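You operate a simulated robot arm through the tools that you are given. There is no shell and no other tool. Be economical: measure what you need, move in short steps, check, and stop when the job is done.

You run a simulated robot arm. Do the job below in one go: nothing can be reset, and whatever is moved stays where it is left.

JOB
Drain the jar of blue water to about its line, then spin thread up to about that line.
Fine: pull its wooden board out, drain into the bucket, spilling nothing, and push it in; pump to about 1.5 atm and open the feed valve before you spin; shut it and the jar's valve after. Set down upright: bucket. Where these are worked on the way, their far stop is far enough and under half their travel is too little: feed valve.

It is judged by the outcome, as a careful person would: the job done as asked, and still so three seconds after it is handed in. It fails if anything else is knocked over, pushed out of place, dropped, spilled or broken.

ROBOT AND FRAMES
A 7-joint arm with a fingered hand on a trunk, on a base that drives. Base frame: it is fixed to the floor where the robot stands at the start and does not move with it; the origin is under the middle of the robot, x ahead of it, y to its left, z up. Lengths are in mm, angles in rad, forces in N, time in s.
With the tool pointing down near the work surface it reaches from about 180 to 540 mm from the robot's upright axis, wherever it stands. Its first joint turns from -2.897 to 2.897 rad. Places, roughly: feed valve [700, -400, 1400]; pump lever [700, 600, 1100]; tap for the blue water [600, -500, 800]; tap for the green water [600, -200, 800]; tap for the yellow water [600, -600, 800]; valve above the blue water [600, -400, 1300]; valve above the green water [600, -100, 1300]; valve above the milky water [600, 100, 1300]; valve above the yellow water [600, -700, 1300]; wooden board under the blue water [700, -400, 700]. Payload 4 kg.
The TCP is the grasp point between the finger pads, 26 mm short of the fingertips. In the tool frame z runs along the fingers and y along their closing line. The gripper opens to 132 mm. The gripper's body begins 73 mm behind the TCP. The gripper is a hand of 4 fingers: y runs from the thumb to the fingers, the wrist lies at [0, 0, -239] in the tool frame.
Orientation is told as [roll, pitch, yaw] about the base's x, y, z axes, in that order, counted from this pose: with the fingers straight down and closing along the base's y, the tool's x points along the base's -x, its y along +y and its z along -z.

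CONTROLS
- The arm moves only by the tool arm_command. Its argument "plan" is a list of rows, each a list of 6 numbers: the shift along the base's x, y, z in mm, then the turn, a rotation vector about the base's x, y, z in rad. In form: [[dx, dy, dz, wx, wy, wz], ...]. A call has 1 to 8 rows; each row is the pose to reach, as a shift and turn from the pose commanded when the call began. A row lasts 0.2 s, in which the tool goes at most 50 mm and 0.15 rad; a call with a longer step from one row to the next is refused whole. A pose out of reach is approached as far as the arm can. The call stops where the force on the tool passes 60 N (or 10 N more than at its start, if that is more) or the arm is blocked; 0.2 s more then pass. In this call time passes only in rows, and 0.2 s behind the last. The reply holds the time, the measured pose of the TCP, the force on the tool along the base axes, the opening and the grip force, in the units named above and with some noise, with the torque about the TCP (base axes, N m) and any sound that the robot's microphone picked up.
- Cameras (640 x 400 px; columns grow to the right, rows downward): "scene" is now at [16.1, 146.1, 1548.5]; the picture's right is [-0.13, -0.99, 0.00], its down [-0.72, 0.10, -0.69] and it looks along [0.68, -0.09, -0.73] (base axes); focal length 216 px, centre (320, 200). "wrist" rides on the gripper at [68, 2, -97] in the tool frame; the picture's right is [-0.03, 1.00, 0.00], its down [-0.82, -0.02, -0.58] and it looks along [-0.58, -0.02, 0.82] (tool axes); focal length 270 px, centre (320, 200). There is no depth. A picture from a camera that has moved, and an enlarged one, comes with that camera's place and axes in the base frame and with its lens. The place of the scene camera against the robot may be out by one fixed shift of up to 12 mm in any direction.
- capture(camera): a new picture of that camera. It takes no simulated time.
- raise_lower(by): slides the trunk up (or, below 0, down) by that many mm; the arm and the scene camera ride with it, the base frame stays. It gives what a move gives, with no picture.
- base_move(legs): drives the robot by 1 to 6 legs, each [ahead, turn to the left] in mm and rad, along the robot's own axes; the way and the turn of a leg run together, so that a leg with both is an arc; at most 1500 mm and 3.142 rad a leg. The arm and the cameras ride along, it lands a little off, and it stops where it bumps. It gives what a move gives.
- set_fingers(finger1, finger2, finger3, thumb_bend): sets how far each is bent, from 0 (flat) to 1 (curled in); at 0.3 the hand is open as for a grip, at 0.7 the pads meet at the TCP. One left out holds its place. A second passes; each finger stops where it meets its share of the squeeze, and holds until it gets a number again. It is the only way to open and close the hand. It gives what a move gives, with no picture; readings hold the bend of each and the force on the fingers (four entries, about 0 where the hand has none), thumb and palm.
- head_to(pan, tilt): turns the head with the scene camera to pan (to the left, within 2.705 rad either way) and tilt (down, from -0.506 to 1.204), counted from straight ahead of the robot. It gives what a move gives.
- zoom(camera, box): a new picture of the part [left, top, right, bottom] of that camera's present view, enlarged. It takes no simulated time.
- job_done(): hands the job in; it is judged then, once.

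Go step by step. Nothing tells you exact positions but the pictures and the camera data: compare them with the known pose of the tool, close in by small moves and look again before you grip or let go. The budget is 120 turns and 78 pictures, counting those below and the enlarged ones. Unless the task says otherwise, let go and move clear before handing in, and close with one line.

The tools are called after "Call:" as a command line: name --pt "numbers of a row" for each row, then --argument value for the rest, lists and objects as JSON in quotes. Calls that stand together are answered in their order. arm_command: Moves the arm, as the interface text tells. Its arguments: {"type":"object","properties":{"plan":{"type":"array","items":{"type":"array","items":{"type":"number"}}}},"required":["plan"]} The other tools are called the same way: raise_lower (by) slides the trunk up or down; set_fingers (finger1, finger2, finger3, thumb_bend) moves the fingers one by one; base_move (legs) drives the base; head_to (pan, tilt) turns the head that bears the scene camera; capture (camera) takes a picture; zoom (camera, box) takes an enlarged picture of a part of a camera's view; job_done () hands the job in.

At the start:

```text
time: 0.0
eef_pos: [365.1, -325.3, 998.9]
orientation: [0.0, 0.001, 0.0]
contact_force: [0.6, 0.2, 0.4]
moment: [0.03, 0.02, -0.02]
grip_width: 132.3
grip_force: 0.2
shape: jaw
bend: [0.3, 0.3, 0.3, 0.3]
finger forces: [0.1, 0.1, 0.0, 0.0, 0.1, 0.1]
trunk travel left (down, up): [-525.0, 65.0]
robot x, y, heading: [-1.2, 0.4, 0.0]
head pan, tilt: [-0.134, 0.812]
```

scene: 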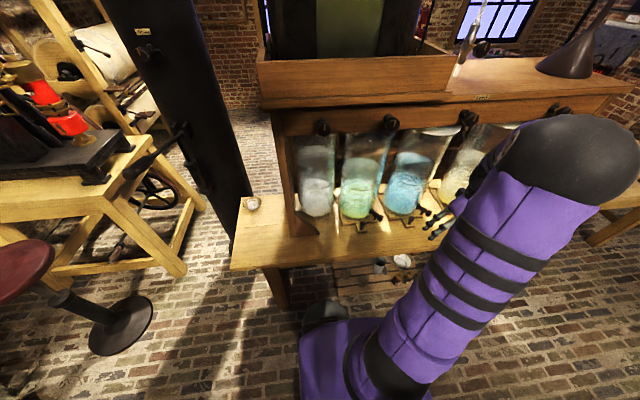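
wrist: 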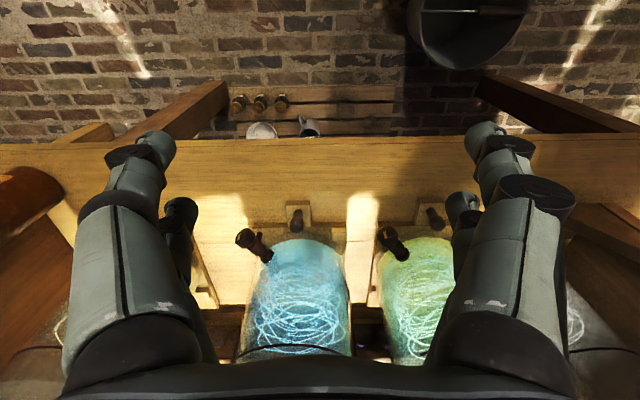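

I see four jars in a wooden frame on a bench, with taps in front, valves above and a header tank; the arm hides part of it. I'll look closer at each region.

Call:
zoom --camera "scene" --box '[260, 90, 500, 240]'

Call:
zoom --camera "wrist" --box '[200, 160, 480, 360]'

Call:
head_to --pan -0.5 --tilt 0.3

Call:
capture --camera "scene"

```text
2.67 times, centred on (380, 165) of scene
camera zoom: at [16.1, 146.1, 1548.5], right [-0.13, -0.99, 0.0], down [-0.72, 0.1, -0.69], along [0.68, -0.09, -0.73], focal length 577 px, centre (160, 293)
```

zoom: 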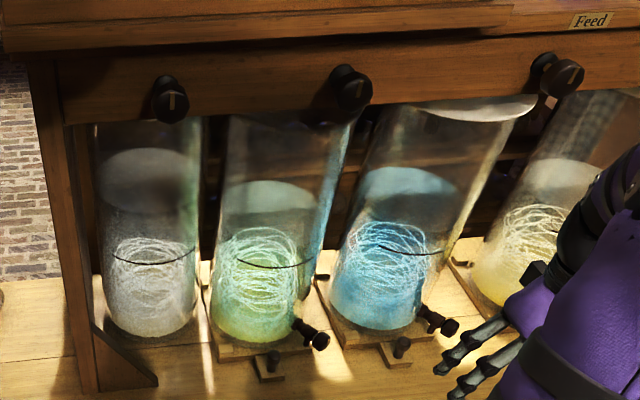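

```text
2.00 times, centred on (340, 260) of wrist
camera zoom: at [297.3, -323.4, 1097.1], right [0.03, 1.0, 0.0], down [0.82, -0.02, 0.58], along [0.58, -0.02, -0.82], focal length 541 px, centre (280, 80)
```

zoom: 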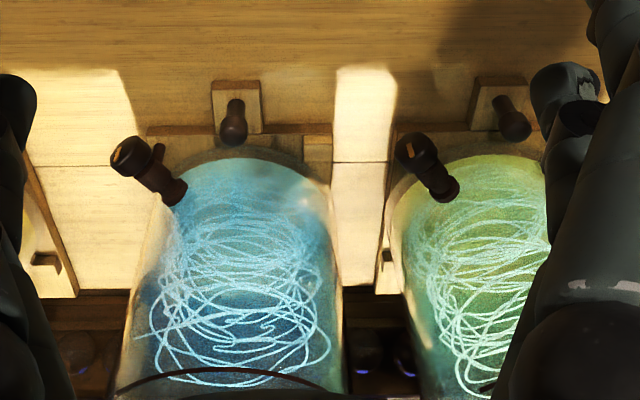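

```text
time: 0.9
eef_pos: [364.4, -325.5, 999.7]
orientation: [0.0, 0.0, 0.0]
contact_force: [-1.0, 0.1, 0.0]
moment: [-0.01, 0.0, 0.0]
grip_width: 132.0
grip_force: 0.0
shape: jaw
bend: [0.3, 0.3, 0.3, 0.3]
finger forces: [0.1, 0.0, 0.1, 0.0, 0.0, 0.0]
trunk travel left (down, up): [-525.0, 65.0]
robot x, y, heading: [1.6, -1.1, 0.003]
head pan, tilt: [-0.499, 0.3]
```

```text
73 pictures are left
camera scene: at [18.7, 112.2, 1593.8], right [-0.48, -0.88, 0.0], down [-0.26, 0.14, -0.95], along [0.84, -0.46, -0.3], focal length 216 px, centre (320, 200)
```

scene: 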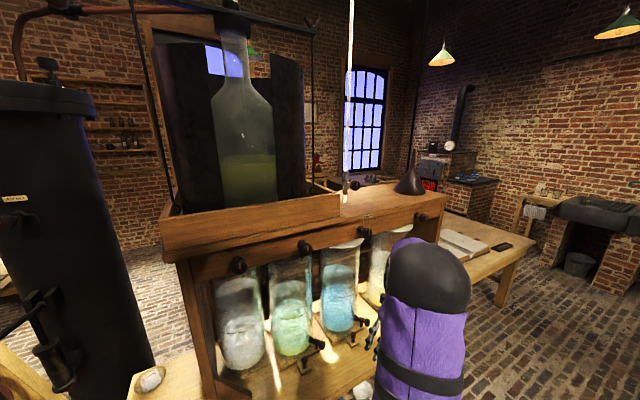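

Now look at the pump side, and down beneath the bench for the bucket.

Call:
head_to --pan 0.6 --tilt 0.3

Call:
capture --camera "scene"

Call:
head_to --pan -0.2 --tilt 1.0

Call:
capture --camera "scene"

```text
time: 2.3
eef_pos: [366.2, -324.2, 1000.1]
orientation: [-0.001, 0.0, 0.001]
contact_force: [0.7, -0.5, -1.0]
moment: [0.03, 0.0, -0.02]
grip_width: 131.6
grip_force: 0.1
shape: jaw
bend: [0.3, 0.3, 0.3, 0.3]
finger forces: [0.0, 0.0, 0.1, 0.0, 0.0, 0.1]
trunk travel left (down, up): [-525.0, 65.0]
robot x, y, heading: [1.9, -1.1, -0.005]
head pan, tilt: [0.6, 0.3]
```

```text
72 pictures are left
camera scene: at [13.8, 209.6, 1593.8], right [0.56, -0.83, 0.0], down [-0.24, -0.17, -0.96], along [0.79, 0.54, -0.3], focal length 216 px, centre (320, 200)
```

scene: 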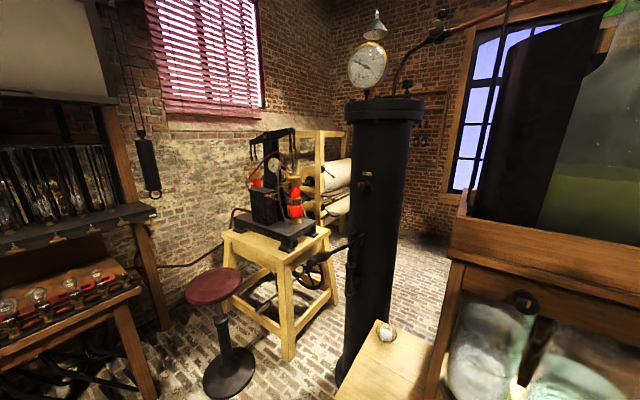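

```text
time: 3.4
eef_pos: [365.3, -324.6, 1000.0]
orientation: [0.0, 0.0, 0.0]
contact_force: [-0.1, 0.4, 0.0]
moment: [0.01, 0.03, -0.02]
grip_width: 131.8
grip_force: 0.1
shape: jaw
bend: [0.3, 0.3, 0.3, 0.3]
finger forces: [0.1, 0.0, 0.0, 0.0, 0.1, 0.0]
trunk travel left (down, up): [-525.0, 65.0]
robot x, y, heading: [-0.8, 5.3, 0.001]
head pan, tilt: [-0.201, 1.0]
```

```text
71 pictures are left
camera scene: at [5.0, 143.0, 1534.4], right [-0.2, -0.98, 0.0], down [-0.82, 0.17, -0.54], along [0.53, -0.11, -0.84], focal length 216 px, centre (320, 200)
```

scene: 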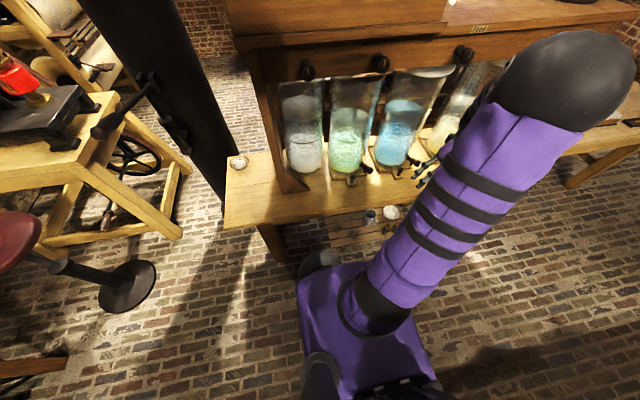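

Call:
zoom --camera "scene" --box '[280, 120, 480, 280]'

Call:
base_move --legs '[[-500, 0]]'

Call:
head_to --pan -0.3 --tilt 0.75

Call:
capture --camera "scene"

Call:
capture --camera "wrist"

```text
2.50 times, centred on (380, 200) of scene
camera zoom: at [5.0, 143.0, 1534.4], right [-0.2, -0.98, 0.0], down [-0.82, 0.17, -0.54], along [0.53, -0.11, -0.84], focal length 541 px, centre (170, 200)
```

zoom: 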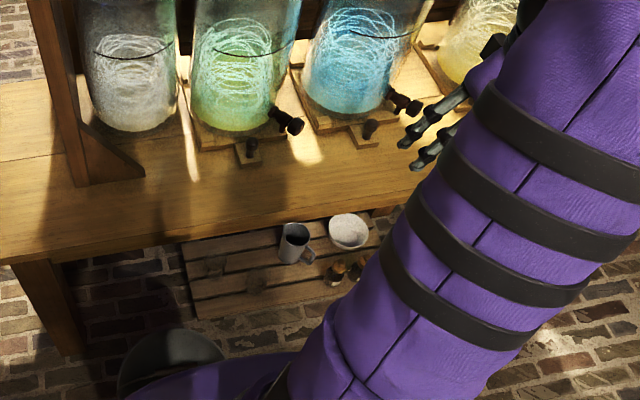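

```text
time: 6.4
eef_pos: [-142.6, -326.6, 1000.8]
orientation: [-0.001, 0.0, -0.01]
contact_force: [-0.1, 0.5, -1.0]
moment: [0.02, 0.01, -0.02]
grip_width: 132.1
grip_force: 0.0
shape: jaw
bend: [0.3, 0.3, 0.3, 0.3]
finger forces: [0.0, 0.1, 0.1, 0.0, 0.1, 0.1]
trunk travel left (down, up): [-525.0, 65.0]
robot x, y, heading: [-498.2, 0.6, -0.008]
head pan, tilt: [-0.201, 1.0]
```

```text
time: 7.1
eef_pos: [-140.2, -325.9, 999.6]
orientation: [-0.001, -0.002, -0.01]
contact_force: [-1.0, -1.0, -0.7]
moment: [0.0, -0.02, 0.0]
grip_width: 131.7
grip_force: 0.2
shape: jaw
bend: [0.3, 0.3, 0.3, 0.3]
finger forces: [0.0, 0.0, 0.0, 0.0, 0.0, 0.0]
trunk travel left (down, up): [-525.0, 65.0]
robot x, y, heading: [-501.2, 6.8, -0.012]
head pan, tilt: [-0.3, 0.75]
```

```text
69 pictures are left
camera scene: at [-486.1, 134.6, 1553.4], right [-0.3, -0.95, 0.0], down [-0.65, 0.21, -0.73], along [0.7, -0.22, -0.68], focal length 216 px, centre (320, 200)
```

scene: 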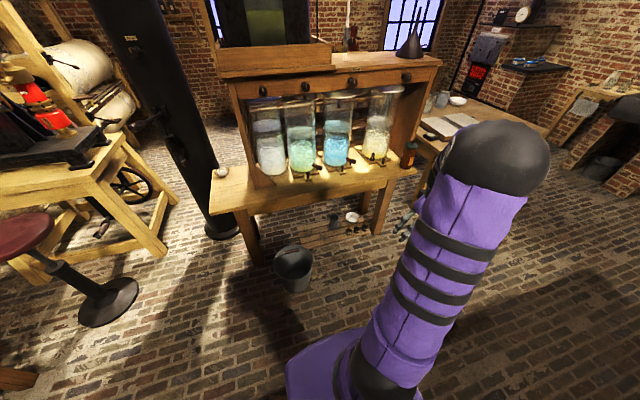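

```text
68 pictures are left
camera wrist: at [-209.1, -323.9, 1097.1], right [0.04, 1.0, 0.0], down [0.82, -0.03, 0.58], along [0.58, -0.02, -0.82], focal length 270 px, centre (320, 200)
```

wrist: 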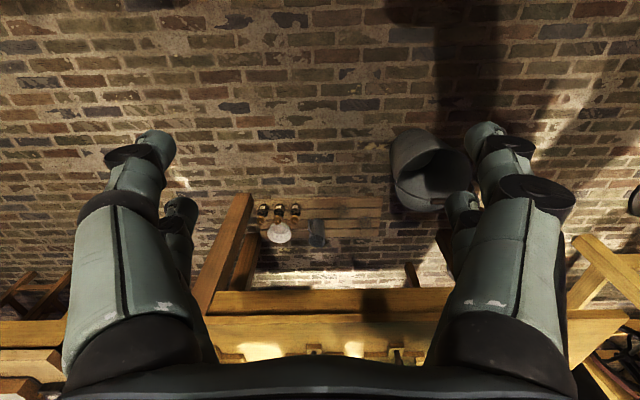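

Call:
zoom --camera "scene" --box '[220, 70, 440, 208]'

Call:
zoom --camera "scene" --box '[230, 190, 390, 310]'

Call:
zoom --camera "wrist" --box '[370, 110, 490, 230]'

Call:
head_to --pan 0.3 --tilt 0.1

Call:
capture --camera "scene"

```text
2.90 times, centred on (330, 139) of scene
camera zoom: at [-486.1, 134.6, 1553.4], right [-0.3, -0.95, 0.0], down [-0.65, 0.21, -0.73], along [0.7, -0.22, -0.68], focal length 627 px, centre (291, 377)
```

zoom: 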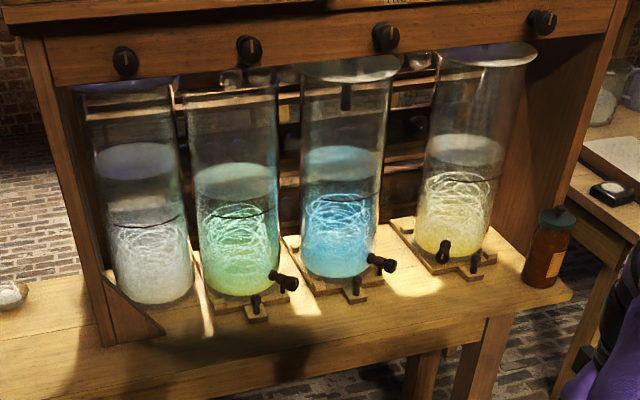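

```text
3.33 times, centred on (310, 250) of scene
camera zoom: at [-486.1, 134.6, 1553.4], right [-0.3, -0.95, 0.0], down [-0.65, 0.21, -0.73], along [0.7, -0.22, -0.68], focal length 721 px, centre (353, 33)
```

zoom: 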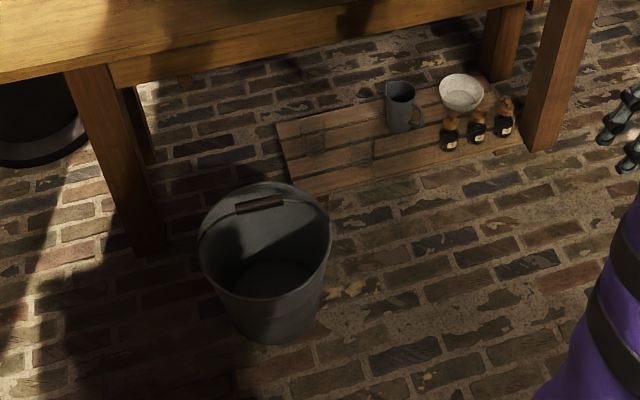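

```text
3.33 times, centred on (430, 170) of wrist
camera zoom: at [-209.1, -323.9, 1097.1], right [0.04, 1.0, 0.0], down [0.82, -0.03, 0.58], along [0.58, -0.02, -0.82], focal length 901 px, centre (-47, 300)
```

zoom: 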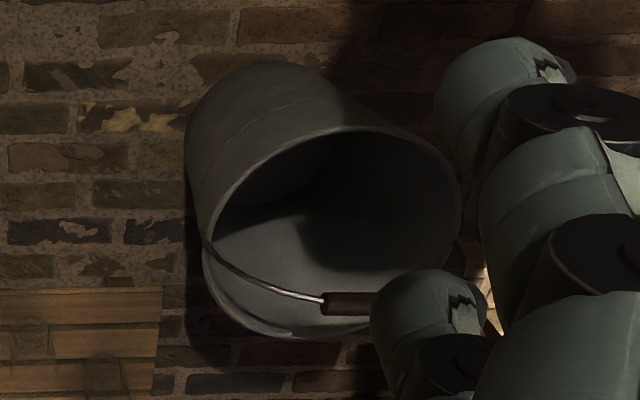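

```text
time: 8.2
eef_pos: [-141.8, -326.5, 999.6]
orientation: [0.001, 0.0, -0.01]
contact_force: [0.8, 0.3, 0.1]
moment: [-0.02, 0.02, -0.02]
grip_width: 131.9
grip_force: 0.0
shape: jaw
bend: [0.3, 0.3, 0.3, 0.3]
finger forces: [0.1, 0.0, 0.0, 0.0, 0.0, 0.0]
trunk travel left (down, up): [-525.0, 65.0]
robot x, y, heading: [-502.5, 3.0, -0.011]
head pan, tilt: [0.3, 0.099]
```

```text
64 pictures are left
camera scene: at [-476.8, 186.1, 1612.4], right [0.29, -0.96, 0.0], down [-0.1, -0.03, -0.99], along [0.95, 0.28, -0.1], focal length 216 px, centre (320, 200)
```

scene: 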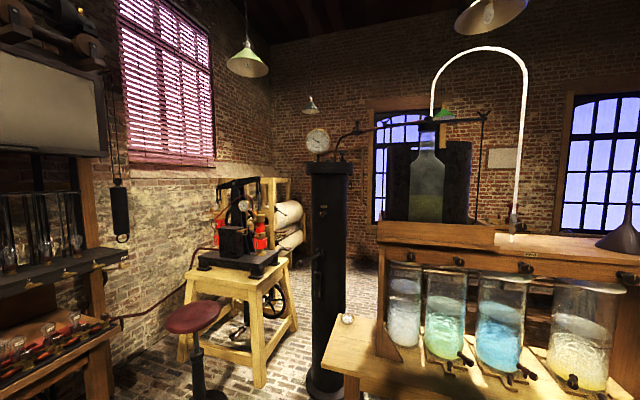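

The bucket stands near (305, 75), its bail grip at about (346, 64, 341) running along y. I'll look at my own base to know its footprint before driving near it, and at the gauge.

Call:
zoom --camera "scene" --box '[260, 110, 370, 270]'

Call:
zoom --camera "scene" --box '[480, 180, 640, 300]'

Call:
head_to --pan 0.3 --tilt 1.204

Call:
capture --camera "scene"

```text
2.50 times, centred on (315, 190) of scene
camera zoom: at [-476.8, 186.1, 1612.4], right [0.29, -0.96, 0.0], down [-0.1, -0.03, -0.99], along [0.95, 0.28, -0.1], focal length 541 px, centre (332, 225)
```

zoom: 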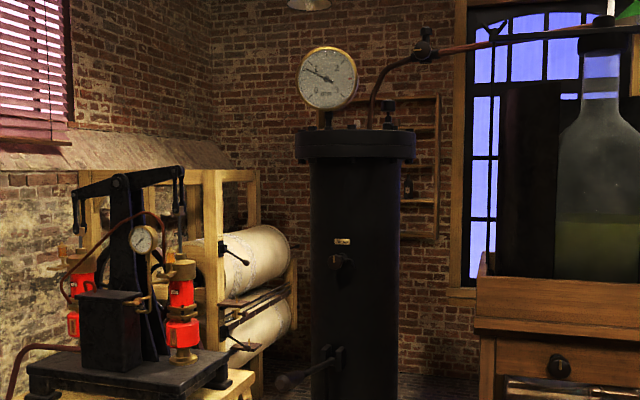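

```text
3.33 times, centred on (560, 240) of scene
camera zoom: at [-476.8, 186.1, 1612.4], right [0.29, -0.96, 0.0], down [-0.1, -0.03, -0.99], along [0.95, 0.28, -0.1], focal length 721 px, centre (-480, 67)
```

zoom: 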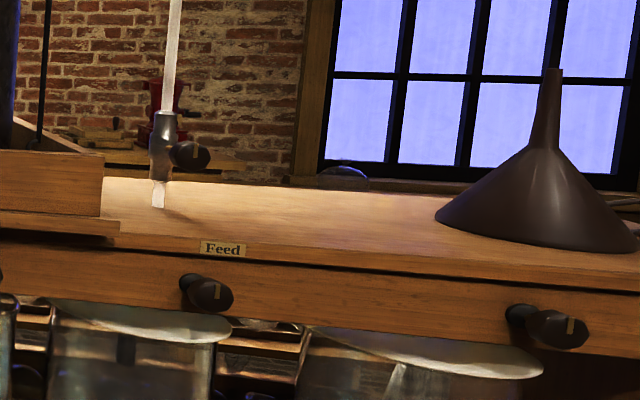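

```text
time: 9.5
eef_pos: [-142.2, -325.0, 999.8]
orientation: [0.0, 0.0, -0.01]
contact_force: [-0.1, -0.3, -0.8]
moment: [0.02, 0.02, 0.01]
grip_width: 131.9
grip_force: 0.0
shape: jaw
bend: [0.3, 0.3, 0.3, 0.3]
finger forces: [0.0, 0.0, 0.1, 0.0, 0.0, 0.0]
trunk travel left (down, up): [-525.0, 65.0]
robot x, y, heading: [-500.8, 2.6, -0.008]
head pan, tilt: [0.3, 1.201]
```

```text
61 pictures are left
camera scene: at [-511.4, 175.9, 1521.8], right [0.29, -0.96, 0.0], down [-0.89, -0.27, -0.36], along [0.35, 0.1, -0.93], focal length 216 px, centre (320, 200)
```

scene: 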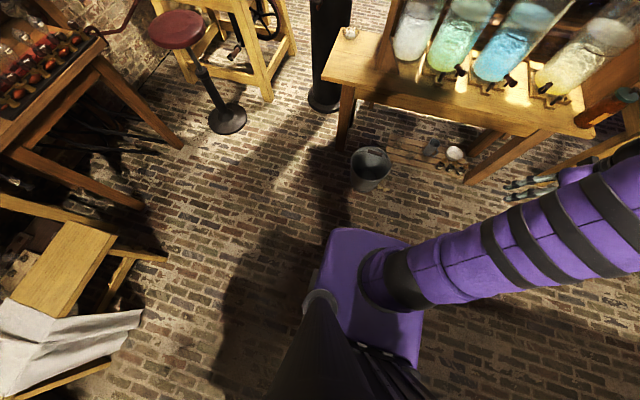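

The gauge stands on the black cylinder and the feed valve sits on the glass pipe above. Now I'll drive round so that the hand ends over the bucket's bail with heading along +y.

Call:
base_move --legs '[[0, -1.21], [640, 0], [0, 1.218], [471, 1.571]]'

Call:
head_to --pan -0.8 --tilt 0.9

Call:
capture --camera "wrist"

Call:
capture --camera "scene"

```text
time: 24.1
eef_pos: [307.3, 109.2, 999.0]
orientation: [-0.002, 0.0, 1.637]
contact_force: [0.1, 0.4, -0.4]
moment: [0.02, -0.01, -0.03]
grip_width: 132.0
grip_force: 0.1
shape: jaw
bend: [0.3, 0.3, 0.3, 0.3]
finger forces: [0.0, 0.1, 0.0, 0.0, 0.1, 0.1]
trunk travel left (down, up): [-525.0, 65.0]
robot x, y, heading: [7.1, -279.0, 1.633]
head pan, tilt: [0.3, 1.201]
cut short: leg 4
```

```text
time: 25.4
eef_pos: [307.9, 108.4, 999.2]
orientation: [0.0, 0.002, 1.638]
contact_force: [0.1, -0.1, 0.9]
moment: [0.03, -0.02, 0.01]
grip_width: 132.0
grip_force: 0.0
shape: jaw
bend: [0.3, 0.3, 0.3, 0.3]
finger forces: [0.0, 0.0, 0.0, 0.1, 0.1, 0.0]
trunk travel left (down, up): [-525.0, 65.0]
robot x, y, heading: [8.1, -279.4, 1.632]
head pan, tilt: [-0.799, 0.901]
```

```text
60 pictures are left
camera wrist: at [311.2, 39.3, 1097.1], right [-1.0, -0.04, 0.0], down [-0.03, 0.82, 0.58], along [-0.02, 0.58, -0.82], focal length 270 px, centre (320, 200)
```

wrist: 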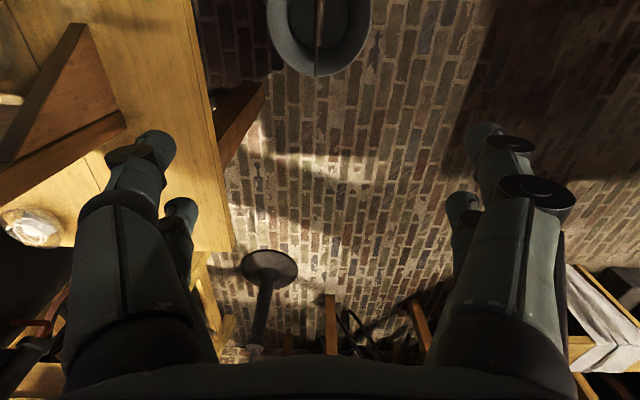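

```text
59 pictures are left
camera scene: at [-92.7, -286.7, 1541.5], right [0.74, -0.67, 0.0], down [-0.53, -0.58, -0.62], along [0.42, 0.46, -0.78], focal length 216 px, centre (320, 200)
```

scene: 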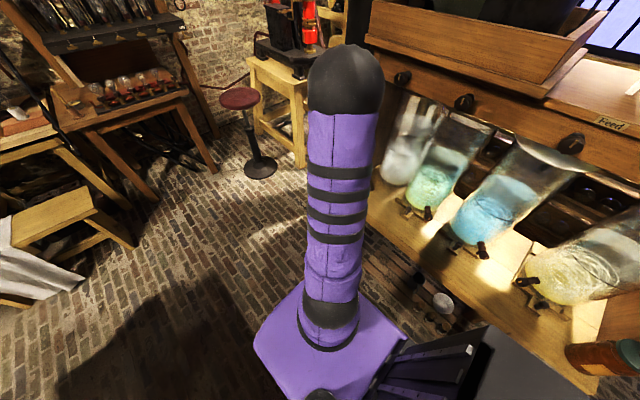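

The bucket is upright near (310, 84), below the hand. I'll square the hand, shift it over the bail and lower the trunk part way, then look.

Call:
arm_command --pt "20 -22 0 0 0 -0.033" --pt "38 -44 0 0 0 -0.066"

Call:
raise_lower --by -450

Call:
capture --camera "wrist"

```text
time: 26.0
eef_pos: [345.3, 62.3, 997.5]
orientation: [0.001, 0.0, 1.57]
contact_force: [0.0, 0.4, -0.4]
moment: [0.02, 0.0, -0.01]
grip_width: 131.7
grip_force: 0.1
shape: jaw
bend: [0.3, 0.3, 0.3, 0.3]
finger forces: [0.0, 0.0, 0.0, 0.0, 0.0, 0.0]
trunk travel left (down, up): [-525.0, 65.0]
robot x, y, heading: [9.8, -276.3, 1.633]
head pan, tilt: [-0.799, 0.901]
```

```text
refused: -450 is not a number from -400 to 400
```

```text
58 pictures are left
camera wrist: at [344.6, -6.9, 1096.1], right [-1.0, 0.03, 0.0], down [0.02, 0.82, 0.58], along [0.01, 0.58, -0.82], focal length 270 px, centre (320, 200)
```

wrist: 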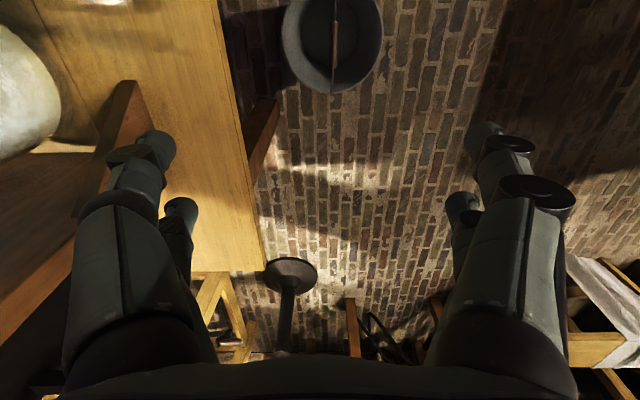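

The bail now seems to stand upright over the bucket centre near x≈310. I'll lower partly and look again.

Call:
arm_command --pt "-20 -30 0 0 0 0" --pt "-35 -60 0 0 0 0"

Call:
raise_lower --by -350

Call:
capture --camera "wrist"

```text
time: 26.6
eef_pos: [310.5, 3.7, 1000.7]
orientation: [0.001, -0.001, 1.569]
contact_force: [0.0, 0.3, 0.2]
moment: [-0.01, -0.05, 0.01]
grip_width: 131.7
grip_force: 0.0
shape: jaw
bend: [0.3, 0.3, 0.3, 0.3]
finger forces: [0.1, 0.0, 0.0, 0.0, 0.0, 0.1]
trunk travel left (down, up): [-525.0, 65.0]
robot x, y, heading: [12.5, -280.8, 1.639]
head pan, tilt: [-0.799, 0.901]
```

```text
time: 30.1
eef_pos: [311.3, 3.8, 650.0]
orientation: [-0.001, -0.002, 1.569]
contact_force: [0.5, -0.1, 0.9]
moment: [0.01, 0.04, 0.0]
grip_width: 131.7
grip_force: 0.0
shape: jaw
bend: [0.3, 0.3, 0.3, 0.3]
finger forces: [0.0, 0.1, 0.0, 0.1, 0.0, 0.0]
trunk travel left (down, up): [-175.0, 415.0]
robot x, y, heading: [7.6, -277.4, 1.633]
head pan, tilt: [-0.799, 0.901]
```

```text
57 pictures are left
camera wrist: at [309.0, -65.0, 747.2], right [-1.0, 0.03, 0.0], down [0.02, 0.82, 0.58], along [0.01, 0.58, -0.82], focal length 270 px, centre (320, 200)
```

wrist: 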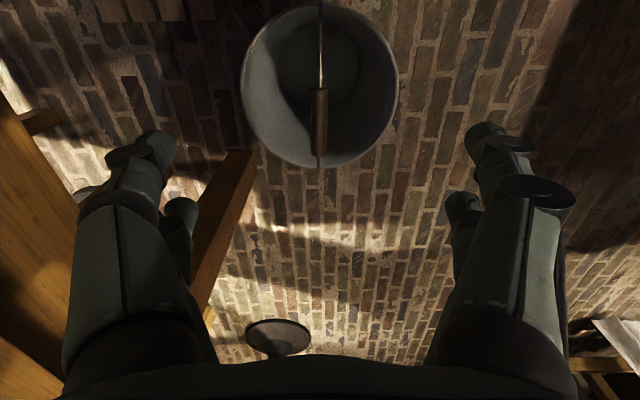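

Grip bar is clear: upright bail, grip centred at about (310, 64, 376) along y. I go over it and down.

Call:
arm_command --pt "0 30 0 0 0 0" --pt "-1 60 0 0 0 0"

Call:
raise_lower --by -175

Call:
arm_command --pt "0 0 -50 0 0 0" --pt "0 0 -95 0 0 0"

Call:
capture --camera "wrist"

```text
time: 30.6
eef_pos: [310.4, 65.6, 650.5]
orientation: [0.001, 0.0, 1.567]
contact_force: [0.6, -1.2, 0.4]
moment: [-0.02, 0.03, 0.0]
grip_width: 131.7
grip_force: 0.0
shape: jaw
bend: [0.3, 0.3, 0.3, 0.3]
finger forces: [0.1, 0.0, 0.0, 0.1, 0.0, 0.0]
trunk travel left (down, up): [-175.0, 415.0]
robot x, y, heading: [4.7, -280.1, 1.63]
head pan, tilt: [-0.799, 0.901]
```

```text
time: 32.6
eef_pos: [309.9, 63.2, 474.7]
orientation: [0.0, -0.002, 1.572]
contact_force: [-0.1, -0.2, 0.2]
moment: [-0.01, 0.01, -0.01]
grip_width: 131.7
grip_force: 0.0
shape: jaw
bend: [0.3, 0.3, 0.3, 0.3]
finger forces: [0.0, 0.1, 0.0, 0.1, 0.0, 0.1]
trunk travel left (down, up): [0.0, 590.0]
robot x, y, heading: [10.7, -275.2, 1.635]
head pan, tilt: [-0.799, 0.901]
```

```text
time: 33.2
eef_pos: [311.7, 64.8, 378.5]
orientation: [-0.001, -0.001, 1.571]
contact_force: [0.0, -0.2, 0.8]
moment: [0.0, 0.0, -0.02]
grip_width: 131.8
grip_force: 0.1
shape: jaw
bend: [0.3, 0.3, 0.3, 0.3]
finger forces: [0.1, 0.0, 0.0, 0.0, 0.0, 0.1]
trunk travel left (down, up): [0.0, 590.0]
robot x, y, heading: [12.1, -275.3, 1.632]
head pan, tilt: [-0.799, 0.901]
```

```text
56 pictures are left
camera wrist: at [309.8, -5.4, 476.2], right [-1.0, 0.02, 0.0], down [0.02, 0.82, 0.58], along [0.02, 0.58, -0.82], focal length 270 px, centre (320, 200)
```

wrist: 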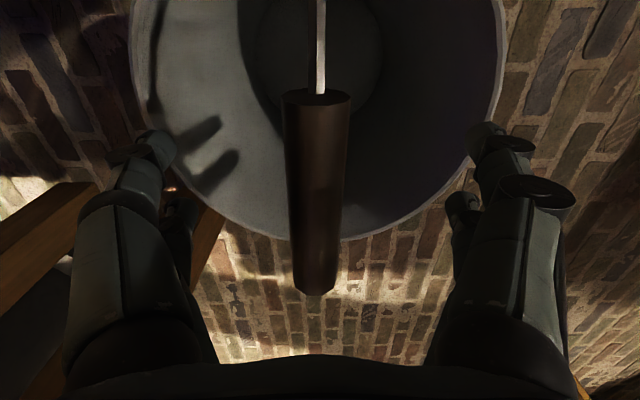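

The grip bar is at the TCP. Closing the fingers.

Call:
set_fingers --finger1 0.75 --finger2 0.75 --finger3 0.75 --thumb_bend 0.75

Call:
arm_command --pt "0 0 20 0 0 0" --pt "0 0 40 0 0 0"

Call:
capture --camera "wrist"

```text
time: 34.2
eef_pos: [311.1, 63.4, 378.6]
orientation: [0.001, 0.0, 1.572]
contact_force: [1.3, -0.5, -1.9]
moment: [0.07, 0.04, 0.03]
grip_width: 0.2
grip_force: 0.1
shape: fingers
bend: [0.73, 0.73, 0.73, 0.72]
finger forces: [0.1, 0.1, 0.1, 0.0, 0.7, 0.0]
trunk travel left (down, up): [0.0, 590.0]
robot x, y, heading: [12.6, -275.1, 1.629]
head pan, tilt: [-0.799, 0.901]
```

```text
time: 34.8
eef_pos: [311.3, 65.1, 419.2]
orientation: [0.002, 0.003, 1.572]
contact_force: [0.6, 0.3, -11.7]
moment: [0.07, 0.05, 0.0]
grip_width: 0.0
grip_force: 8.6
shape: fingers
bend: [0.73, 0.73, 0.73, 0.72]
finger forces: [5.8, 0.0, 5.5, 0.0, 6.4, 0.0]
trunk travel left (down, up): [0.0, 590.0]
robot x, y, heading: [8.2, -276.1, 1.635]
head pan, tilt: [-0.799, 0.901]
```

```text
55 pictures are left
camera wrist: at [310.4, -4.4, 516.3], right [-1.0, 0.03, 0.0], down [0.02, 0.82, 0.58], along [0.01, 0.58, -0.82], focal length 270 px, centre (320, 200)
```

wrist: 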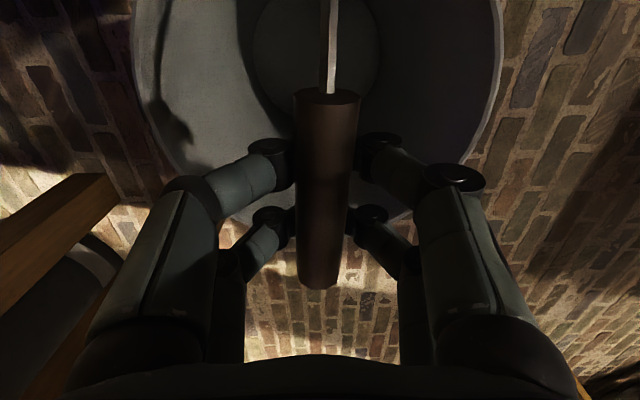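

The bucket hangs on the hooked fingers (about 12 N). I lift a little more and back up along the bench to bring it in front of the blue jar.

Call:
raise_lower --by 40

Call:
base_move --legs '[[-240, 0], [-250, 0]]'

Call:
head_to --pan -1.2 --tilt 0.9

Call:
capture --camera "scene"

Call:
capture --camera "wrist"

```text
time: 35.6
eef_pos: [311.1, 63.7, 459.6]
orientation: [0.001, -0.002, 1.569]
contact_force: [0.4, 0.6, -11.4]
moment: [0.09, 0.01, 0.01]
grip_width: 0.1
grip_force: 8.0
shape: fingers
bend: [0.73, 0.73, 0.73, 0.72]
finger forces: [5.8, 0.1, 5.2, 0.2, 6.5, 0.0]
trunk travel left (down, up): [-40.0, 550.0]
robot x, y, heading: [10.2, -274.3, 1.63]
head pan, tilt: [-0.799, 0.901]
```

```text
time: 38.9
eef_pos: [341.3, -425.5, 458.5]
orientation: [0.0, -0.001, 1.577]
contact_force: [1.2, 0.7, -12.6]
moment: [0.09, -0.02, 0.03]
grip_width: 0.0
grip_force: 8.6
shape: fingers
bend: [0.73, 0.73, 0.73, 0.72]
finger forces: [7.2, 4.8, 0.1, 0.0, 6.2, 0.1]
trunk travel left (down, up): [-40.0, 550.0]
robot x, y, heading: [37.4, -770.3, 1.644]
head pan, tilt: [-0.799, 0.901]
```

```text
time: 39.7
eef_pos: [341.4, -427.3, 458.6]
orientation: [0.001, 0.001, 1.579]
contact_force: [0.0, 0.9, -11.8]
moment: [0.11, -0.01, 0.0]
grip_width: 0.0
grip_force: 6.6
shape: fingers
bend: [0.73, 0.73, 0.73, 0.72]
finger forces: [7.4, 0.0, 0.0, 0.0, 6.3, 0.1]
trunk travel left (down, up): [-40.0, 550.0]
robot x, y, heading: [44.3, -772.9, 1.641]
head pan, tilt: [-1.201, 0.901]
```

```text
54 pictures are left
camera scene: at [-41.5, -804.7, 1056.6], right [0.43, -0.9, 0.0], down [-0.71, -0.34, -0.62], along [0.56, 0.26, -0.78], focal length 216 px, centre (320, 200)
```

scene: 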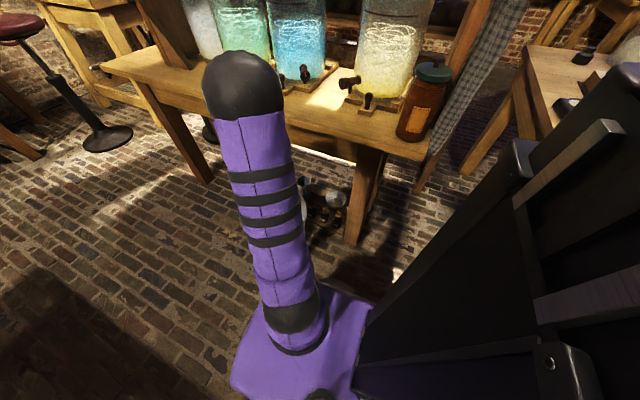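

```text
53 pictures are left
camera wrist: at [341.1, -495.6, 556.4], right [-1.0, 0.02, 0.0], down [0.01, 0.82, 0.58], along [0.01, 0.58, -0.82], focal length 270 px, centre (320, 200)
```

wrist: 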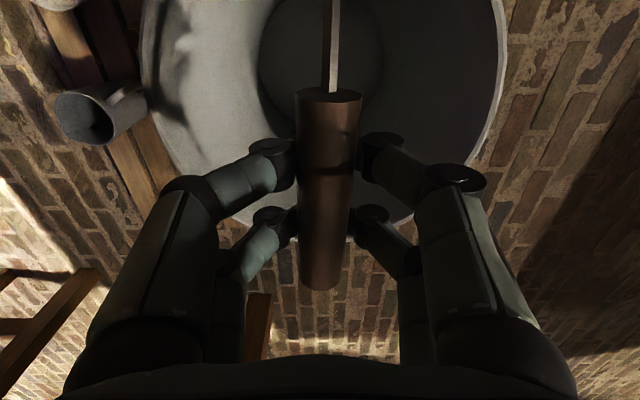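

Setting the bucket down here at about (365, -425).

Call:
arm_command --pt "25 0 0 0 0 0" --pt "25 0 -30 0 0 0" --pt "25 0 -55 0 0 0" --pt "25 0 -70 0 0 0" --pt "25 0 -80 0 0 0"

```text
time: 40.9
eef_pos: [365.7, -427.3, 379.8]
orientation: [0.001, -0.002, 1.578]
contact_force: [-2.1, -0.6, -0.7]
moment: [0.02, -0.01, 0.02]
grip_width: 0.0
grip_force: 0.1
shape: fingers
bend: [0.73, 0.73, 0.74, 0.73]
finger forces: [0.0, 0.0, 0.0, 0.1, 0.0, 0.0]
trunk travel left (down, up): [-40.0, 550.0]
robot x, y, heading: [40.1, -770.8, 1.636]
head pan, tilt: [-1.201, 0.901]
```

Bucket rests on the floor. I open the hand, rise clear, and drive round to face the blue jar.

Call:
set_fingers --finger1 0.3 --finger2 0.3 --finger3 0.3 --thumb_bend 0.3

Call:
raise_lower --by 400

Call:
raise_lower --by 85

Call:
arm_command --pt "0 0 50 0 0 0" --pt "0 0 100 0 0 0" --pt "-40 0 135 0 0 0"

Call:
base_move --legs '[[0, 0.425], [421, 0], [0, -2.065]]'

Call:
head_to --pan 0.0 --tilt 0.9

Call:
capture --camera "scene"

```text
time: 41.9
eef_pos: [366.4, -427.2, 379.3]
orientation: [-0.001, 0.0, 1.579]
contact_force: [-0.1, -1.4, -0.7]
moment: [0.02, 0.01, 0.01]
grip_width: 132.4
grip_force: 0.0
shape: fingers
bend: [0.3, 0.3, 0.3, 0.3]
finger forces: [0.0, 0.0, 0.0, 0.0, 0.0, 0.0]
trunk travel left (down, up): [-40.0, 550.0]
robot x, y, heading: [42.2, -770.5, 1.643]
head pan, tilt: [-1.201, 0.901]
```

```text
time: 45.8
eef_pos: [366.4, -427.1, 779.0]
orientation: [0.001, -0.001, 1.578]
contact_force: [-1.1, -0.6, -0.4]
moment: [-0.04, -0.02, 0.04]
grip_width: 132.7
grip_force: 0.1
shape: fingers
bend: [0.3, 0.3, 0.3, 0.3]
finger forces: [0.0, 0.1, 0.0, 0.0, 0.1, 0.1]
trunk travel left (down, up): [-440.0, 150.0]
robot x, y, heading: [37.8, -768.4, 1.643]
head pan, tilt: [-1.201, 0.901]
```

```text
time: 47.0
eef_pos: [366.1, -427.6, 864.8]
orientation: [0.0, 0.0, 1.577]
contact_force: [0.8, -0.8, 0.9]
moment: [0.0, 0.0, -0.03]
grip_width: 132.5
grip_force: 0.0
shape: fingers
bend: [0.3, 0.3, 0.3, 0.3]
finger forces: [0.1, 0.1, 0.0, 0.0, 0.0, 0.0]
trunk travel left (down, up): [-525.0, 65.0]
robot x, y, heading: [44.8, -771.6, 1.642]
head pan, tilt: [-1.201, 0.901]
```

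```text
refused: row 3 steps farther than a row can; nothing moved
```

```text
time: 56.4
eef_pos: [165.6, -743.1, 864.6]
orientation: [-0.001, 0.0, -0.04]
contact_force: [-0.3, 0.6, 0.3]
moment: [-0.02, 0.01, -0.02]
grip_width: 132.3
grip_force: 0.1
shape: fingers
bend: [0.3, 0.3, 0.3, 0.3]
finger forces: [0.0, 0.0, 0.0, 0.0, 0.1, 0.0]
trunk travel left (down, up): [-525.0, 65.0]
robot x, y, heading: [-161.5, -402.9, 0.021]
head pan, tilt: [-1.201, 0.901]
```

```text
time: 57.8
eef_pos: [166.7, -743.3, 865.7]
orientation: [0.001, 0.001, -0.04]
contact_force: [0.6, -0.1, 0.0]
moment: [0.0, 0.01, 0.0]
grip_width: 132.4
grip_force: 0.0
shape: fingers
bend: [0.3, 0.3, 0.3, 0.3]
finger forces: [0.1, 0.1, 0.0, 0.0, 0.0, 0.1]
trunk travel left (down, up): [-525.0, 65.0]
robot x, y, heading: [-160.4, -402.7, 0.023]
head pan, tilt: [0.0, 0.901]
```

```text
52 pictures are left
camera scene: at [-152.0, -245.0, 1541.6], right [0.02, -1.0, 0.0], down [-0.78, -0.02, -0.62], along [0.62, 0.01, -0.78], focal length 216 px, centre (320, 200)
```

scene: 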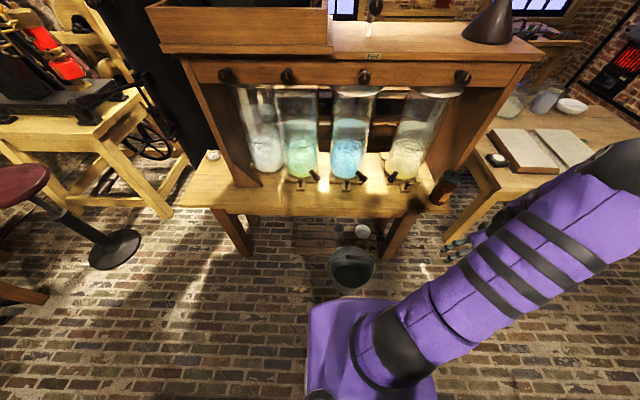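

Clean view now. Zoom on the blue jar, its tap, board and valve.

Call:
zoom --camera "scene" --box '[310, 60, 410, 200]'

Call:
zoom --camera "scene" --box '[320, 140, 400, 200]'

```text
2.86 times, centred on (360, 130) of scene
camera zoom: at [-152.0, -245.0, 1541.6], right [0.02, -1.0, 0.0], down [-0.78, -0.02, -0.62], along [0.62, 0.01, -0.78], focal length 618 px, centre (206, 400)
```

zoom: 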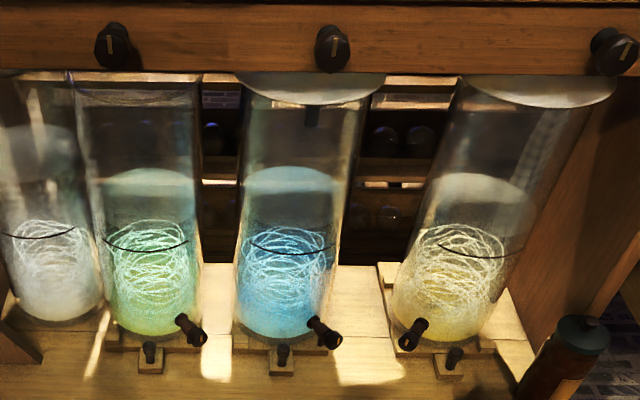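

```text
6.67 times, centred on (360, 170) of scene
camera zoom: at [-152.0, -245.0, 1541.6], right [0.02, -1.0, 0.0], down [-0.78, -0.02, -0.62], along [0.62, 0.01, -0.78], focal length 1442 px, centre (53, 400)
```

zoom: 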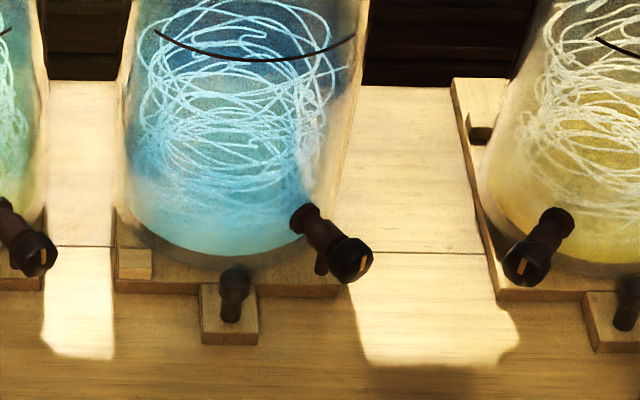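

The tap knob is at about (580, -447, 790), its barrel pointing diagonally out; the board's peg is near (585, -369, 740). I swing the arm to the front and tilt the hand.

Call:
arm_command --pt "10 45 5 0 0 0.02" --pt "20 90 10 0 0 0.04" --pt "27 135 15 0 0 0.04" --pt "33 180 20 0 0 0.04" --pt "40 225 25 0 0 0.04" --pt "45 270 30 0 0 0.04" --pt "50 315 35 0 0 0.04" --pt "53 350 38 0 0 0.04"

Call:
arm_command --pt "0 0 0 0 -0.15 0" --pt "0 0 0 0 -0.3 0" --pt "0 0 0 0 -0.45 0" --pt "0 0 0 0 -0.6 0" --pt "0 0 0 0 -0.75 0" --pt "0 0 0 0 -0.85 0"

Call:
base_move --legs '[[120, -0.023]]'

Call:
capture --camera "wrist"

```text
time: 59.6
eef_pos: [220.0, -391.2, 904.1]
orientation: [0.0, -0.001, -0.004]
contact_force: [0.0, -0.5, 0.4]
moment: [-0.03, -0.01, 0.01]
grip_width: 132.7
grip_force: 0.0
shape: fingers
bend: [0.3, 0.3, 0.3, 0.3]
finger forces: [0.0, 0.1, 0.0, 0.1, 0.0, 0.0]
trunk travel left (down, up): [-525.0, 65.0]
robot x, y, heading: [-161.2, -400.8, 0.02]
head pan, tilt: [0.0, 0.901]
```

```text
time: 61.0
eef_pos: [353.1, -386.9, 912.7]
orientation: [-0.001, -0.853, 0.001]
contact_force: [-0.3, -0.5, 0.1]
moment: [-0.01, -0.02, 0.0]
grip_width: 132.5
grip_force: 0.0
shape: fingers
bend: [0.3, 0.3, 0.3, 0.3]
finger forces: [0.0, 0.0, 0.0, 0.1, 0.1, 0.1]
out of reach, approached as far as the arm can: row 2, 3, 4, 5, 6
trunk travel left (down, up): [-525.0, 65.0]
robot x, y, heading: [-162.1, -399.5, 0.025]
head pan, tilt: [0.0, 0.901]
```

```text
time: 62.2
eef_pos: [475.9, -397.9, 912.3]
orientation: [-0.001, -0.85, -0.026]
contact_force: [0.2, -0.5, -0.5]
moment: [0.02, 0.0, 0.02]
grip_width: 132.4
grip_force: 0.0
shape: fingers
bend: [0.3, 0.3, 0.3, 0.3]
finger forces: [0.0, 0.1, 0.0, 0.0, 0.0, 0.0]
trunk travel left (down, up): [-525.0, 65.0]
robot x, y, heading: [-40.9, -402.0, -0.006]
head pan, tilt: [0.0, 0.901]
```

```text
49 pictures are left
camera wrist: at [359.2, -393.4, 926.5], right [0.04, 1.0, 0.02], down [0.1, -0.02, 0.99], along [0.99, -0.04, -0.11], focal length 270 px, centre (320, 200)
```

wrist: 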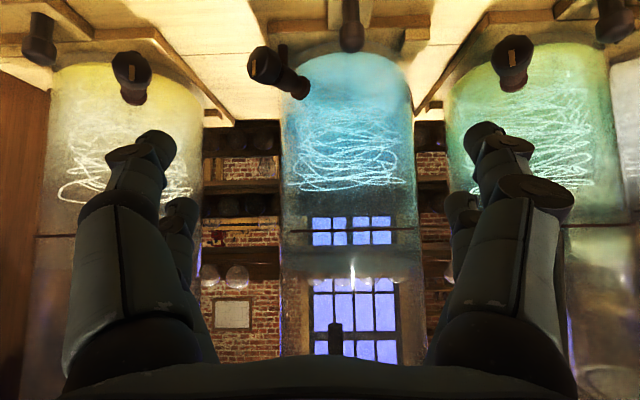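

I see peg head at about (584, -371, 755) with the tap knob 75 mm to its right; the jar's line is near z≈930, the water near 970, the thread near 880. I narrow the hand and come down in front of the peg.

Call:
set_fingers --finger1 0.5 --finger2 0.5 --finger3 0.5 --thumb_bend 0.5

Call:
raise_lower --by -140

Call:
arm_command --pt "10 15 0 0 0 0.013" --pt "25 27 0 0 0 0.026"

Call:
capture --camera "wrist"

```text
time: 63.2
eef_pos: [476.0, -397.8, 912.9]
orientation: [0.0, -0.85, -0.025]
contact_force: [-0.3, -0.3, 0.3]
moment: [0.04, 0.02, 0.02]
grip_width: 66.5
grip_force: 0.1
shape: fingers
bend: [0.5, 0.5, 0.5, 0.5]
finger forces: [0.1, 0.1, 0.0, 0.0, 0.0, 0.0]
trunk travel left (down, up): [-525.0, 65.0]
robot x, y, heading: [-45.7, -404.8, -0.002]
head pan, tilt: [0.0, 0.901]
```

```text
time: 64.9
eef_pos: [474.7, -396.6, 773.9]
orientation: [0.0, -0.85, -0.026]
contact_force: [-0.3, 0.0, 0.2]
moment: [0.01, 0.02, 0.01]
grip_width: 66.7
grip_force: 0.1
shape: fingers
bend: [0.5, 0.5, 0.5, 0.5]
finger forces: [0.0, 0.1, 0.0, 0.0, 0.1, 0.1]
trunk travel left (down, up): [-385.0, 205.0]
robot x, y, heading: [-38.5, -402.5, -0.009]
head pan, tilt: [0.0, 0.901]
```

```text
time: 65.5
eef_pos: [500.8, -371.3, 774.3]
orientation: [0.002, -0.849, 0.001]
contact_force: [0.4, -0.4, -0.1]
moment: [0.02, -0.01, -0.04]
grip_width: 66.5
grip_force: 0.0
shape: fingers
bend: [0.5, 0.5, 0.5, 0.5]
finger forces: [0.0, 0.1, 0.1, 0.0, 0.0, 0.0]
trunk travel left (down, up): [-385.0, 205.0]
robot x, y, heading: [-38.8, -403.5, -0.002]
head pan, tilt: [0.0, 0.901]
```

```text
48 pictures are left
camera wrist: at [383.1, -370.2, 786.9], right [0.02, 1.0, 0.02], down [0.11, -0.02, 0.99], along [0.99, -0.01, -0.11], focal length 270 px, centre (320, 200)
```

wrist: 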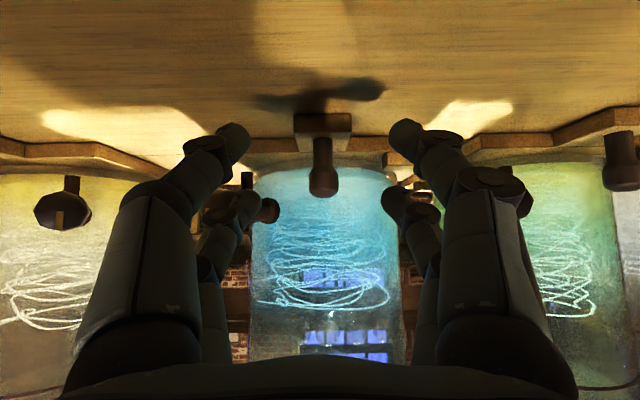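

Peg head at about (584, -369, 750). Moving in and closing on it.

Call:
arm_command --pt "25 1 -15 0 0 0" --pt "55 2 -22 0 0 0" --pt "80 2 -24 0 0 0"

Call:
set_fingers --finger1 0.75 --finger2 0.75 --finger3 0.75 --thumb_bend 0.75

Call:
capture --camera "wrist"

```text
time: 66.3
eef_pos: [581.2, -370.2, 748.5]
orientation: [0.001, -0.85, -0.002]
contact_force: [-0.2, -0.4, 0.7]
moment: [0.0, 0.03, -0.01]
grip_width: 66.5
grip_force: 0.0
shape: fingers
bend: [0.5, 0.5, 0.5, 0.5]
finger forces: [0.0, 0.0, 0.1, 0.0, 0.1, 0.1]
trunk travel left (down, up): [-385.0, 205.0]
robot x, y, heading: [-37.8, -399.4, 0.001]
head pan, tilt: [0.0, 0.901]
```

```text
time: 67.3
eef_pos: [582.6, -371.2, 749.4]
orientation: [0.003, -0.852, -0.003]
contact_force: [5.5, -3.3, 8.4]
moment: [-0.01, 0.23, -0.04]
grip_width: 25.3
grip_force: 23.7
shape: fingers
bend: [0.64, 0.71, 0.72, 0.67]
finger forces: [19.0, 7.1, 6.3, 0.1, 15.6, 0.1]
trunk travel left (down, up): [-385.0, 205.0]
robot x, y, heading: [-41.2, -403.2, -0.005]
head pan, tilt: [0.0, 0.901]
```

```text
47 pictures are left
camera wrist: at [463.9, -369.5, 763.2], right [0.02, 1.0, 0.02], down [0.1, -0.02, 0.99], along [0.99, -0.01, -0.1], focal length 270 px, centre (320, 200)
```

wrist: 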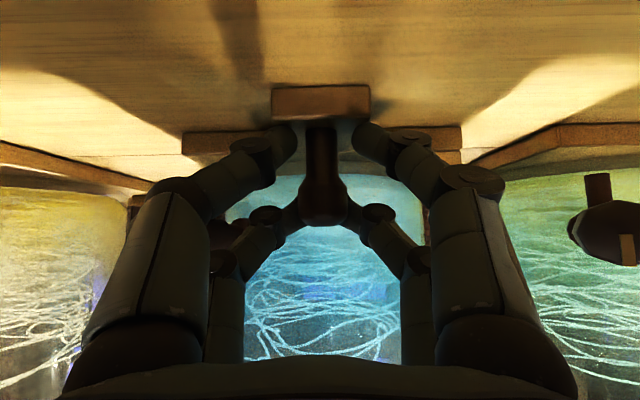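

Peg gripped. Pull straight back with the arm in small steps, watching force.

Call:
arm_command --pt "-12 0 0 0 0 0" --pt "-25 0 0 0 0 0" --pt "-40 0 0 0 0 0" --pt "-55 0 0 0 0 0" --pt "-70 0 0 0 0 0" --pt "-85 0 0 0 0 0"

Call:
capture --camera "scene"

```text
time: 68.7
eef_pos: [494.6, -369.0, 749.9]
orientation: [0.002, -0.852, 0.0]
contact_force: [-0.9, -6.0, 25.4]
moment: [0.16, 0.26, -0.1]
grip_width: 25.9
grip_force: 30.2
shape: fingers
bend: [0.67, 0.72, 0.72, 0.67]
finger forces: [28.4, 6.5, 6.2, 0.0, 20.0, 0.0]
trunk travel left (down, up): [-385.0, 205.0]
robot x, y, heading: [-38.9, -398.0, -0.001]
head pan, tilt: [0.0, 0.901]
```

```text
46 pictures are left
camera scene: at [-27.4, -244.6, 1401.9], right [0.0, -1.0, 0.0], down [-0.78, 0.0, -0.62], along [0.62, 0.0, -0.78], focal length 216 px, centre (320, 200)
```

scene: 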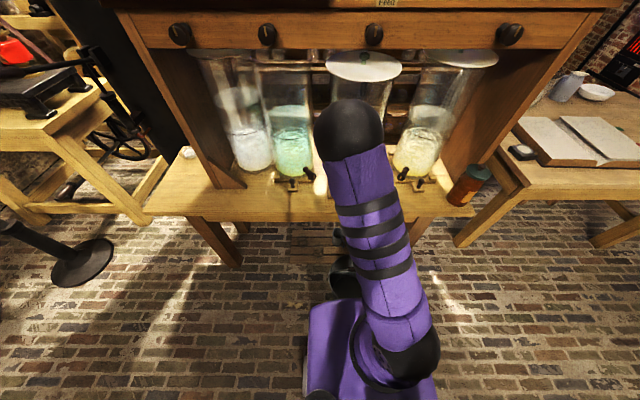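

The board with the jar slides smoothly. The arm is near its inner limit, so I continue by backing the base slowly.

Call:
base_move --legs '[[-60, 0]]'

Call:
capture --camera "wrist"

```text
time: 69.7
eef_pos: [434.7, -370.1, 749.3]
orientation: [0.001, -0.852, 0.0]
contact_force: [1.1, -1.5, 24.7]
moment: [0.33, 0.23, 0.14]
grip_width: 26.2
grip_force: 33.4
shape: fingers
bend: [0.69, 0.72, 0.72, 0.68]
finger forces: [34.9, 6.8, 5.9, 0.1, 20.3, 0.0]
trunk travel left (down, up): [-385.0, 205.0]
robot x, y, heading: [-98.9, -401.6, -0.007]
head pan, tilt: [0.0, 0.901]
```

```text
45 pictures are left
camera wrist: at [316.9, -368.2, 762.2], right [0.02, 1.0, 0.02], down [0.1, -0.02, 0.99], along [0.99, -0.01, -0.1], focal length 270 px, centre (320, 200)
```

wrist: 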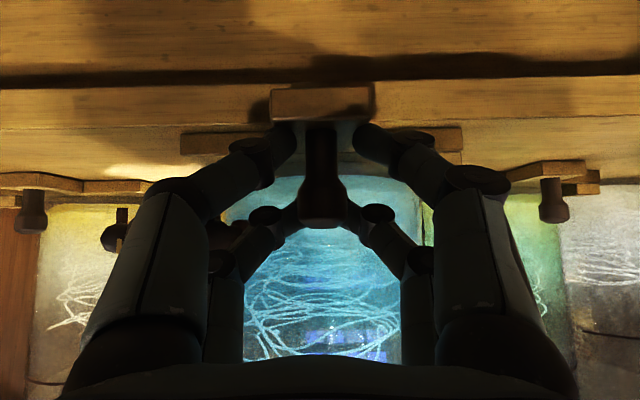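

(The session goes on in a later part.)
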